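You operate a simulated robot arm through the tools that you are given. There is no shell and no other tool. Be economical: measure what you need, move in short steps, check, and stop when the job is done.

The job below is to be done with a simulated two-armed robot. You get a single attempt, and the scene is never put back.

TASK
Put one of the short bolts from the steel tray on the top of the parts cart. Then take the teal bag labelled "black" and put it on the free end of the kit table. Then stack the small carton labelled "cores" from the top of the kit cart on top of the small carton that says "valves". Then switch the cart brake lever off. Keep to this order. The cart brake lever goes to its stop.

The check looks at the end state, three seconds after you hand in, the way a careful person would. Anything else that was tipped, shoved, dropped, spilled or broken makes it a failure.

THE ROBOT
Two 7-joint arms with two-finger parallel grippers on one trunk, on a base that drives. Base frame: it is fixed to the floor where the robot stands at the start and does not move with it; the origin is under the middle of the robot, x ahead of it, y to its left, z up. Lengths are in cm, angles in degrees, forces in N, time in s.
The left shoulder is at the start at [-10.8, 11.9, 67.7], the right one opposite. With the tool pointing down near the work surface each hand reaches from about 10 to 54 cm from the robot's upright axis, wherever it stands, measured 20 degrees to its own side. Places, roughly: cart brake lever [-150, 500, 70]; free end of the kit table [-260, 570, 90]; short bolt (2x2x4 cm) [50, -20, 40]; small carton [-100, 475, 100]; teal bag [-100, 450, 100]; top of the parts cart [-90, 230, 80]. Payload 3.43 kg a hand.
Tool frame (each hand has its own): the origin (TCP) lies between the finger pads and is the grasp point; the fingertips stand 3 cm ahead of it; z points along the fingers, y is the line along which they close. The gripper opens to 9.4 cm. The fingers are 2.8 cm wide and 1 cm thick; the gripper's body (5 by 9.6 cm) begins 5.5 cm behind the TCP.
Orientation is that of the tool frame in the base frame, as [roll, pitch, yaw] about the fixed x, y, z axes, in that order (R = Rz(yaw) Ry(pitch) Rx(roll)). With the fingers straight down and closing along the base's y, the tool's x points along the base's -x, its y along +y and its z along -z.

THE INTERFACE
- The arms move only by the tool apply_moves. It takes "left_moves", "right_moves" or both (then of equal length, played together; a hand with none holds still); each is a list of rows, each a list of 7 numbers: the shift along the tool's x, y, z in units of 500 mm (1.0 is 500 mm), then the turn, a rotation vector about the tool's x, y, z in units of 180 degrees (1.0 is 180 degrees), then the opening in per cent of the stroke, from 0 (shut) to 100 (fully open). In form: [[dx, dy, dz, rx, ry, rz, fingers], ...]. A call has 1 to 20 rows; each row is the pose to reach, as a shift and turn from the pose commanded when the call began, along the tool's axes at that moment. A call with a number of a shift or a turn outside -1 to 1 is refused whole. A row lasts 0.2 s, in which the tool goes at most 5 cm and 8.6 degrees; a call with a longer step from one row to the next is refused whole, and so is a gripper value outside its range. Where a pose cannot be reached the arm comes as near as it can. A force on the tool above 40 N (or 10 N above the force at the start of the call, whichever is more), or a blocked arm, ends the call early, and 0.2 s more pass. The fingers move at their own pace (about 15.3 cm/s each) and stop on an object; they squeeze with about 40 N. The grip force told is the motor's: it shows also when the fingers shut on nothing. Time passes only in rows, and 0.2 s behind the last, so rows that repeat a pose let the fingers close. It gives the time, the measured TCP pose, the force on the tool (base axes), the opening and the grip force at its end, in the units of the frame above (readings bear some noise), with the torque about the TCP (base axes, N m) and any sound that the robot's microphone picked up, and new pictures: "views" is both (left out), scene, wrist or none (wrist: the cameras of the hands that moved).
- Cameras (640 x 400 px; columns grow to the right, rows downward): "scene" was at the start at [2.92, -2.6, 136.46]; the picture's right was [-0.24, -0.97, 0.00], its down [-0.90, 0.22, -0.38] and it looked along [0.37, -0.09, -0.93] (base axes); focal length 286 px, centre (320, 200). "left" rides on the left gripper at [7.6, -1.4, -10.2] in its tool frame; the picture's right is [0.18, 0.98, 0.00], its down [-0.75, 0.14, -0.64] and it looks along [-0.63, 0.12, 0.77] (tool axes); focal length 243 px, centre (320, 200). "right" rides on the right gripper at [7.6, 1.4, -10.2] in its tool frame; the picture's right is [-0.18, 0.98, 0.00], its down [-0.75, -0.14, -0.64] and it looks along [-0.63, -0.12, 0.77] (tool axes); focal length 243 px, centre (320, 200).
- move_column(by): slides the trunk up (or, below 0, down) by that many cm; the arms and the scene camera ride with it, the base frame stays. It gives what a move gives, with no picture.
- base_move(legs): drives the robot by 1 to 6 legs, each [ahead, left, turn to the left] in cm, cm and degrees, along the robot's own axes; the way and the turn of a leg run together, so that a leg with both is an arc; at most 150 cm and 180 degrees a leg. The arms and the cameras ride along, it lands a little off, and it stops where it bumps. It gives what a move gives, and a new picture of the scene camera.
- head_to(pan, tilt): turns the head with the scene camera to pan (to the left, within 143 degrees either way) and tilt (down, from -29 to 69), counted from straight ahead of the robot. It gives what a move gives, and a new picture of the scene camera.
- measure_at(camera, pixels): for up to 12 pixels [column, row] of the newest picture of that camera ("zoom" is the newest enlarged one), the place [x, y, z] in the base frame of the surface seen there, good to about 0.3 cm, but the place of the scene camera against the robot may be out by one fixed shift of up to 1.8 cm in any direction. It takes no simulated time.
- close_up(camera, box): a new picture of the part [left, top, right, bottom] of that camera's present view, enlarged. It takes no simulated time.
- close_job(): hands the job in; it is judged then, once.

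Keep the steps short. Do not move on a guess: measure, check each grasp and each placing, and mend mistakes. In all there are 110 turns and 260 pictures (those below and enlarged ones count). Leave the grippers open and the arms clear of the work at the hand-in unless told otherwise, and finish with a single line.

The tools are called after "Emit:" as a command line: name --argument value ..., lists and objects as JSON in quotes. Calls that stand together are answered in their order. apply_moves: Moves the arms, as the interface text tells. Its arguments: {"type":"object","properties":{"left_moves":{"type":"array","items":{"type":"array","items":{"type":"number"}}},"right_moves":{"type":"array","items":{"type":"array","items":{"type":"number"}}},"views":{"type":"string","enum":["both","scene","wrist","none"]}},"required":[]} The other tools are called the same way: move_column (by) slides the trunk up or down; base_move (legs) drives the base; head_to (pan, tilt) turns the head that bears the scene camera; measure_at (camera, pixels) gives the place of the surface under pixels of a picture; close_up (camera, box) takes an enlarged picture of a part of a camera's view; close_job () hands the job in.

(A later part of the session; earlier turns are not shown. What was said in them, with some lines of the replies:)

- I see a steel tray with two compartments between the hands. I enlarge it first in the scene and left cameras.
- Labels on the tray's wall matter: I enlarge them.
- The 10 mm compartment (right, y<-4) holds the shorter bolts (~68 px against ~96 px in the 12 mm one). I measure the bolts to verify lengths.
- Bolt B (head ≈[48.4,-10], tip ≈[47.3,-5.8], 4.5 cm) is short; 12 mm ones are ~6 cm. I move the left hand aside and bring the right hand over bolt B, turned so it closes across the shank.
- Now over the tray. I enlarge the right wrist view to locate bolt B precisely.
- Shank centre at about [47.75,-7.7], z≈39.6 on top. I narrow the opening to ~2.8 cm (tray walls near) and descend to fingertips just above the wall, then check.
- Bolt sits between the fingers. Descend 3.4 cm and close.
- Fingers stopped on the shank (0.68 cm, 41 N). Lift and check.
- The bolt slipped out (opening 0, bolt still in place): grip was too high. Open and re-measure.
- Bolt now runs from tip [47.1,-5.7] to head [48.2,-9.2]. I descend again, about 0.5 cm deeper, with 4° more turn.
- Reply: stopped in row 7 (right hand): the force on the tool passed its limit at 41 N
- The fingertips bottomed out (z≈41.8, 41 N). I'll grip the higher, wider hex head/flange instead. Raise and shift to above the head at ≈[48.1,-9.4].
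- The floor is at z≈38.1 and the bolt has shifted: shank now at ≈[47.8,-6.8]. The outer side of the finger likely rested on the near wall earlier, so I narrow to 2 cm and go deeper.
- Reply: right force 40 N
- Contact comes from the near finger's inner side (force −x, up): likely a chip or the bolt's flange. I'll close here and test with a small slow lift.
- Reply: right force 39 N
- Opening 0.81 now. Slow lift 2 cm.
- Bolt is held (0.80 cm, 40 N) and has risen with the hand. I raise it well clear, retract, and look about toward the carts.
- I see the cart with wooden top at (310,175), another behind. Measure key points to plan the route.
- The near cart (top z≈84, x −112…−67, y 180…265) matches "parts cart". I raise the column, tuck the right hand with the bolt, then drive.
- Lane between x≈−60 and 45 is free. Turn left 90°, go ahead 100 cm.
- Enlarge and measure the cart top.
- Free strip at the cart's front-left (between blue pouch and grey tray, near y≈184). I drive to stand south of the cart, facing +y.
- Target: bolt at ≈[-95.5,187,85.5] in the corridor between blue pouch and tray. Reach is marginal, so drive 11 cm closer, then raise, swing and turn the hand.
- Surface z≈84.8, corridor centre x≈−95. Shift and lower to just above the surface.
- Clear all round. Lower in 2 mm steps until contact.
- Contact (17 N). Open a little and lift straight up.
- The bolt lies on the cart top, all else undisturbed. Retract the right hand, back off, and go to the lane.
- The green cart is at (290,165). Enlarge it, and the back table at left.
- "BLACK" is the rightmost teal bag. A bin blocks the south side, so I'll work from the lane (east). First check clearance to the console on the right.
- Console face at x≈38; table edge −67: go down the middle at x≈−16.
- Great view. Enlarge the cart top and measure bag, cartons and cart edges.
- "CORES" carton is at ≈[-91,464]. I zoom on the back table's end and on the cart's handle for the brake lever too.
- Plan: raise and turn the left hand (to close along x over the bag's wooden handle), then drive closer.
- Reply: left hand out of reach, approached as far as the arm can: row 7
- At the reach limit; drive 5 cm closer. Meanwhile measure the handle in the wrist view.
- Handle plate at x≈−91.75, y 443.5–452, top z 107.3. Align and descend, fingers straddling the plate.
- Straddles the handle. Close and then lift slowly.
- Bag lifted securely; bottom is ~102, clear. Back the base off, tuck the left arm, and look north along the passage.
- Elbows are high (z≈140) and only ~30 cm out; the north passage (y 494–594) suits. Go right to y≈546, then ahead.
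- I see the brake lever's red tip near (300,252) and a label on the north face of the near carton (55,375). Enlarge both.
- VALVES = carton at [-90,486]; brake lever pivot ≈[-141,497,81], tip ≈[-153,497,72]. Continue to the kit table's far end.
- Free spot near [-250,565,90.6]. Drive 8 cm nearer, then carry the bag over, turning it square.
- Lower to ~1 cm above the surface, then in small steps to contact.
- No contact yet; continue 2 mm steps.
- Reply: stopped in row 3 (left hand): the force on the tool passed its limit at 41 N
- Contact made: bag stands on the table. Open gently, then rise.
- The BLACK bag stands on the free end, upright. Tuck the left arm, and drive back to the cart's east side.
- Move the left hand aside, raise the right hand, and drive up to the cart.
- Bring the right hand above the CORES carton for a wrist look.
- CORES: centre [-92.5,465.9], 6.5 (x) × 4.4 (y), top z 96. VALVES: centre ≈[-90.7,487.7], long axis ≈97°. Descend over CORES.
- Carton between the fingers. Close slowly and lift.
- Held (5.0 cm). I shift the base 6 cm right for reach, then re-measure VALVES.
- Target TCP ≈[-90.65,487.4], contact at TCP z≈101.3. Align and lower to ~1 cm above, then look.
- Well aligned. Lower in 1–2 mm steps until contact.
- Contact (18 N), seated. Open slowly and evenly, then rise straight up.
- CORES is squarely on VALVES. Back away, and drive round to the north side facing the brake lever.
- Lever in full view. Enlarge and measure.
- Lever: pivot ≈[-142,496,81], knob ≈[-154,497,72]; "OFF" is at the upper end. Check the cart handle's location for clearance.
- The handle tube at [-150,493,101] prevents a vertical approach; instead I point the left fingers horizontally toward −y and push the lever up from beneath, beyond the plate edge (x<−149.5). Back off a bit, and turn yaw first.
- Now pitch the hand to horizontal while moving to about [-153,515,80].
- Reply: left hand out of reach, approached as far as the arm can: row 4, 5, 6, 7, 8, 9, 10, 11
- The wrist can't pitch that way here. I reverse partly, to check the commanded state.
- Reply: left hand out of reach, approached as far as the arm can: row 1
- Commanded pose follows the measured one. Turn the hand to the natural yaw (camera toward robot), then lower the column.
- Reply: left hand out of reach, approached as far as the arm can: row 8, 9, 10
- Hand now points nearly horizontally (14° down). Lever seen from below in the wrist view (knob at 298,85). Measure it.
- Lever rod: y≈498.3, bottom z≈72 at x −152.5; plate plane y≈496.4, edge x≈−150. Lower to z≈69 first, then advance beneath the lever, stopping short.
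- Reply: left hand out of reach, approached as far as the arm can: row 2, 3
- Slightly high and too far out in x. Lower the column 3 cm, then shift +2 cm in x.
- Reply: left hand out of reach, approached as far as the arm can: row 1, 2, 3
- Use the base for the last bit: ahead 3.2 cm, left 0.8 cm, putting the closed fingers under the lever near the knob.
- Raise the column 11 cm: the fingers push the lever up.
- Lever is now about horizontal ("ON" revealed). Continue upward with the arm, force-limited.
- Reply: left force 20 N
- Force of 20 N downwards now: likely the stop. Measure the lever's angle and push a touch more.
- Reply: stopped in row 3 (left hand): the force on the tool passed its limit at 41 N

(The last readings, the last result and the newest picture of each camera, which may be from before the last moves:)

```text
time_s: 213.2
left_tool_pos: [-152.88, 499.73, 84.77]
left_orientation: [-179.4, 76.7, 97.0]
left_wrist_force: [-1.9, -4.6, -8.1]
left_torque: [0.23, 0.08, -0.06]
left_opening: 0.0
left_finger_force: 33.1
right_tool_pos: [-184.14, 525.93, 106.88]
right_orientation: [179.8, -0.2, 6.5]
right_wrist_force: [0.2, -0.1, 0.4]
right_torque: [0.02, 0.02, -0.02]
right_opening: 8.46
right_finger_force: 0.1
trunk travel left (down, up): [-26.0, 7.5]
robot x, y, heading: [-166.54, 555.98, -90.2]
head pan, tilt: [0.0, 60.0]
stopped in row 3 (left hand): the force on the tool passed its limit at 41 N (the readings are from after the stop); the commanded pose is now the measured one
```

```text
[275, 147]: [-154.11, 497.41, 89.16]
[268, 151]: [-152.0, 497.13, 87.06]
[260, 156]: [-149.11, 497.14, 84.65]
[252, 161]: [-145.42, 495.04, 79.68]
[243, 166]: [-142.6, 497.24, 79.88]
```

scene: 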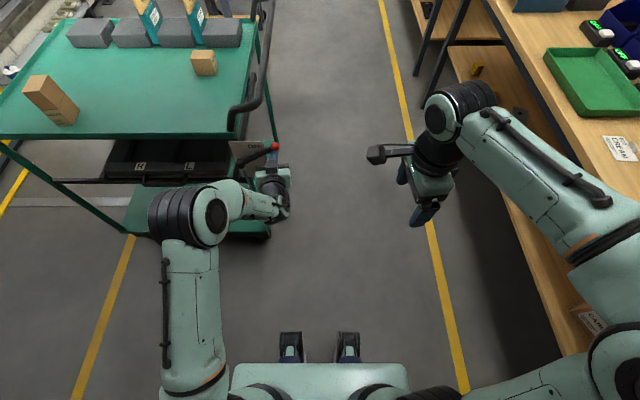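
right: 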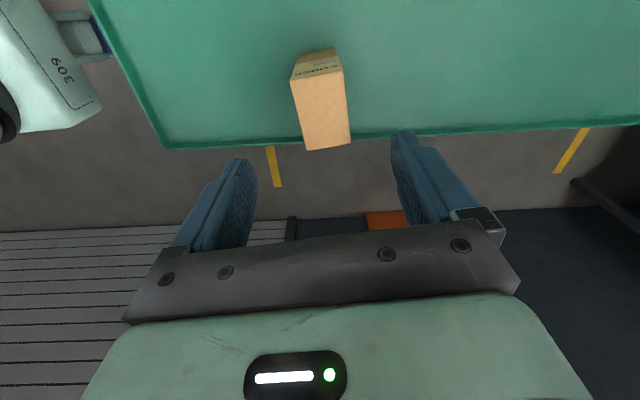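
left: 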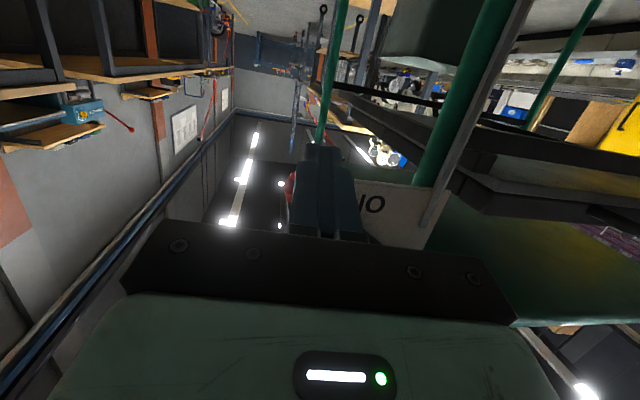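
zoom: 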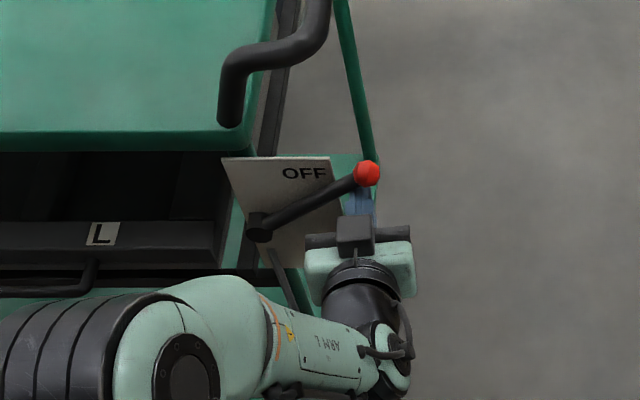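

Lever solidly at its stop (41 N, angle ≈+36°, mirror of the start). Lower the hand 4 cm, back out, and check that the lever stays.

Emit:
move_column --by -4

Emit:
base_move --legs '[[-14, 0, 0]]'

Emit:
close_up --camera "scene" --box '[180, 100, 340, 220]'

```text
time_s: 214.1
left_tool_pos: [-152.8, 499.71, 80.92]
left_orientation: [-179.5, 77.1, 97.2]
left_wrist_force: [-0.4, -0.2, -0.5]
left_torque: [0.01, 0.0, -0.01]
left_opening: 0.0
left_finger_force: 32.2
right_tool_pos: [-184.21, 525.85, 102.76]
right_orientation: [179.7, -0.1, 6.5]
right_wrist_force: [0.2, 0.2, 0.0]
right_torque: [-0.03, 0.01, -0.03]
right_opening: 8.44
right_finger_force: 0.0
trunk travel left (down, up): [-22.0, 11.5]
robot x, y, heading: [-166.82, 555.94, -90.0]
head pan, tilt: [0.0, 60.0]
```

```text
time_s: 215.4
left_tool_pos: [-152.62, 513.87, 80.89]
left_orientation: [-179.3, 77.0, 97.2]
left_wrist_force: [-0.4, 0.1, 0.2]
left_torque: [-0.01, -0.04, -0.01]
left_opening: 0.01
left_finger_force: 33.3
right_tool_pos: [-184.05, 540.06, 102.87]
right_orientation: [179.7, -0.1, 6.5]
right_wrist_force: [-0.4, -0.1, -0.3]
right_torque: [-0.02, 0.0, -0.02]
right_opening: 8.46
right_finger_force: 0.1
trunk travel left (down, up): [-22.0, 11.5]
robot x, y, heading: [-166.77, 569.91, -90.7]
head pan, tilt: [0.0, 60.0]
```

scene: 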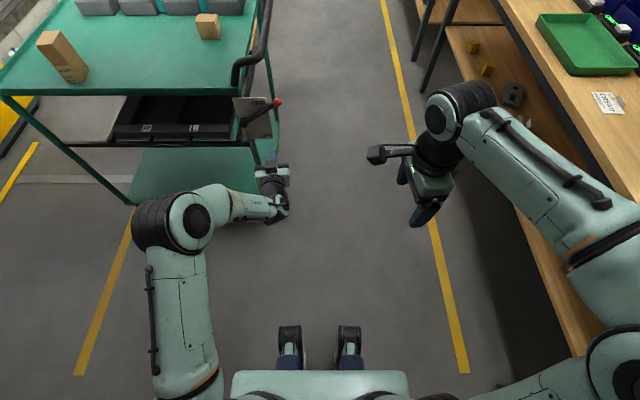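

```text
3.33 times, centred on (260, 160) of scene
```

zoom: 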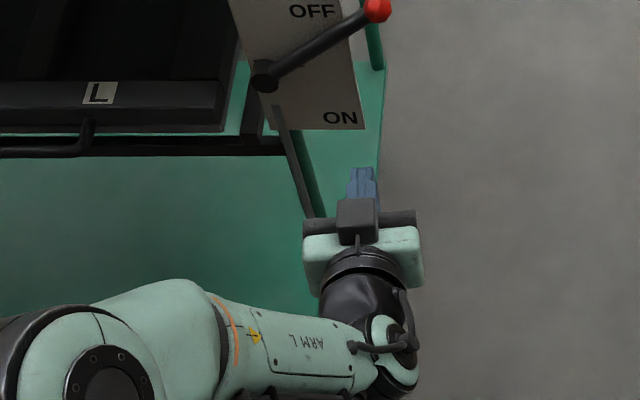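

The lever stays at OFF, and the carton stack stands. Open the left gripper and take a last look at the bag.

Emit:
apply_moves --left_moves '[[0, 0, 0, 0, 0, 0, 60], [0, 0, 0, 0, 0, 0, 100], [0, 0, 0, 0, 0, 0, 100]]' --right_moves '[[0, 0, 0, 0, 0, 0, 100], [0, 0, 0, 0, 0, 0, 100], [0, 0, 0, 0, 0, 0, 100]]' --views "none"

Emit:
head_to --pan -85 --tilt 35

Emit:
head_to --pan 15 --tilt 40

```text
time_s: 216.2
left_tool_pos: [-152.72, 513.72, 80.82]
left_orientation: [-179.4, 77.1, 97.3]
left_wrist_force: [0.1, 0.5, 0.3]
left_torque: [-0.02, 0.02, 0.01]
left_opening: 9.37
left_finger_force: 0.1
right_tool_pos: [-184.03, 540.03, 102.78]
right_orientation: [179.7, 0.0, 6.5]
right_wrist_force: [0.1, 0.6, 0.5]
right_torque: [0.01, -0.01, -0.04]
right_opening: 9.39
right_finger_force: 0.0
trunk travel left (down, up): [-22.0, 11.5]
robot x, y, heading: [-166.24, 569.76, -90.2]
head pan, tilt: [0.0, 60.0]
```

```text
time_s: 217.8
left_tool_pos: [-152.71, 513.78, 80.88]
left_orientation: [-179.3, 76.9, 97.3]
left_wrist_force: [-0.3, 0.3, 0.5]
left_torque: [-0.01, -0.01, 0.01]
left_opening: 9.39
left_finger_force: 0.0
right_tool_pos: [-183.91, 539.95, 102.79]
right_orientation: [179.7, -0.1, 6.5]
right_wrist_force: [0.4, 0.3, 0.3]
right_torque: [-0.02, -0.03, 0.0]
right_opening: 9.41
right_finger_force: 0.1
trunk travel left (down, up): [-22.0, 11.5]
robot x, y, heading: [-166.53, 570.05, -90.4]
head pan, tilt: [-85.0, 35.0]
```

scene: 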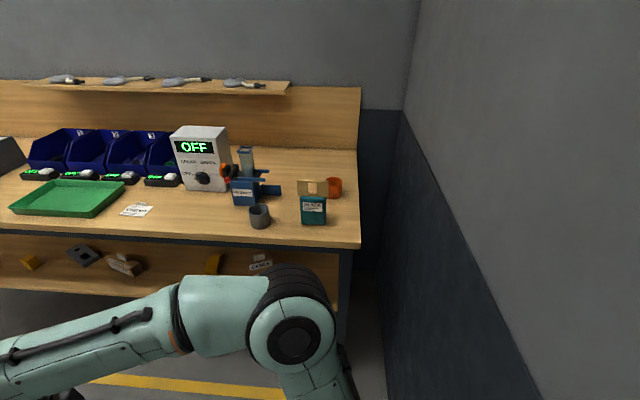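

```text
time_s: 219.5
left_tool_pos: [-152.7, 513.76, 80.92]
left_orientation: [-179.4, 76.9, 97.2]
left_wrist_force: [-0.3, -0.1, 0.4]
left_torque: [-0.02, 0.0, 0.0]
left_opening: 9.4
left_finger_force: 0.0
right_tool_pos: [-184.03, 539.83, 102.84]
right_orientation: [179.7, 0.0, 6.4]
right_wrist_force: [-0.9, 0.5, 0.4]
right_torque: [-0.04, 0.0, -0.01]
right_opening: 9.4
right_finger_force: 0.0
trunk travel left (down, up): [-22.0, 11.5]
robot x, y, heading: [-166.45, 569.51, -90.4]
head pan, tilt: [15.0, 40.0]
```

scene: 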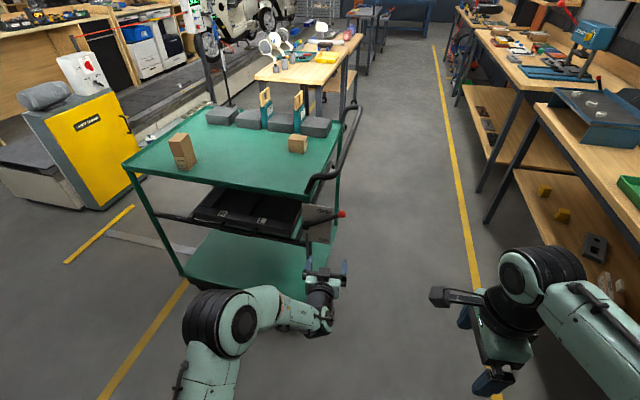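

The bag stands on the free end of the table, the carton stack is intact, the lever is off, and both grippers are open and clear. I hand in.

Emit:
close_job

```text
The job is handed in.
```

All four steps were done in order: the short bolt is on the parts cart, the "black" bag on the free end of the kit table, "cores" on "valves", and the brake lever at its off stop.
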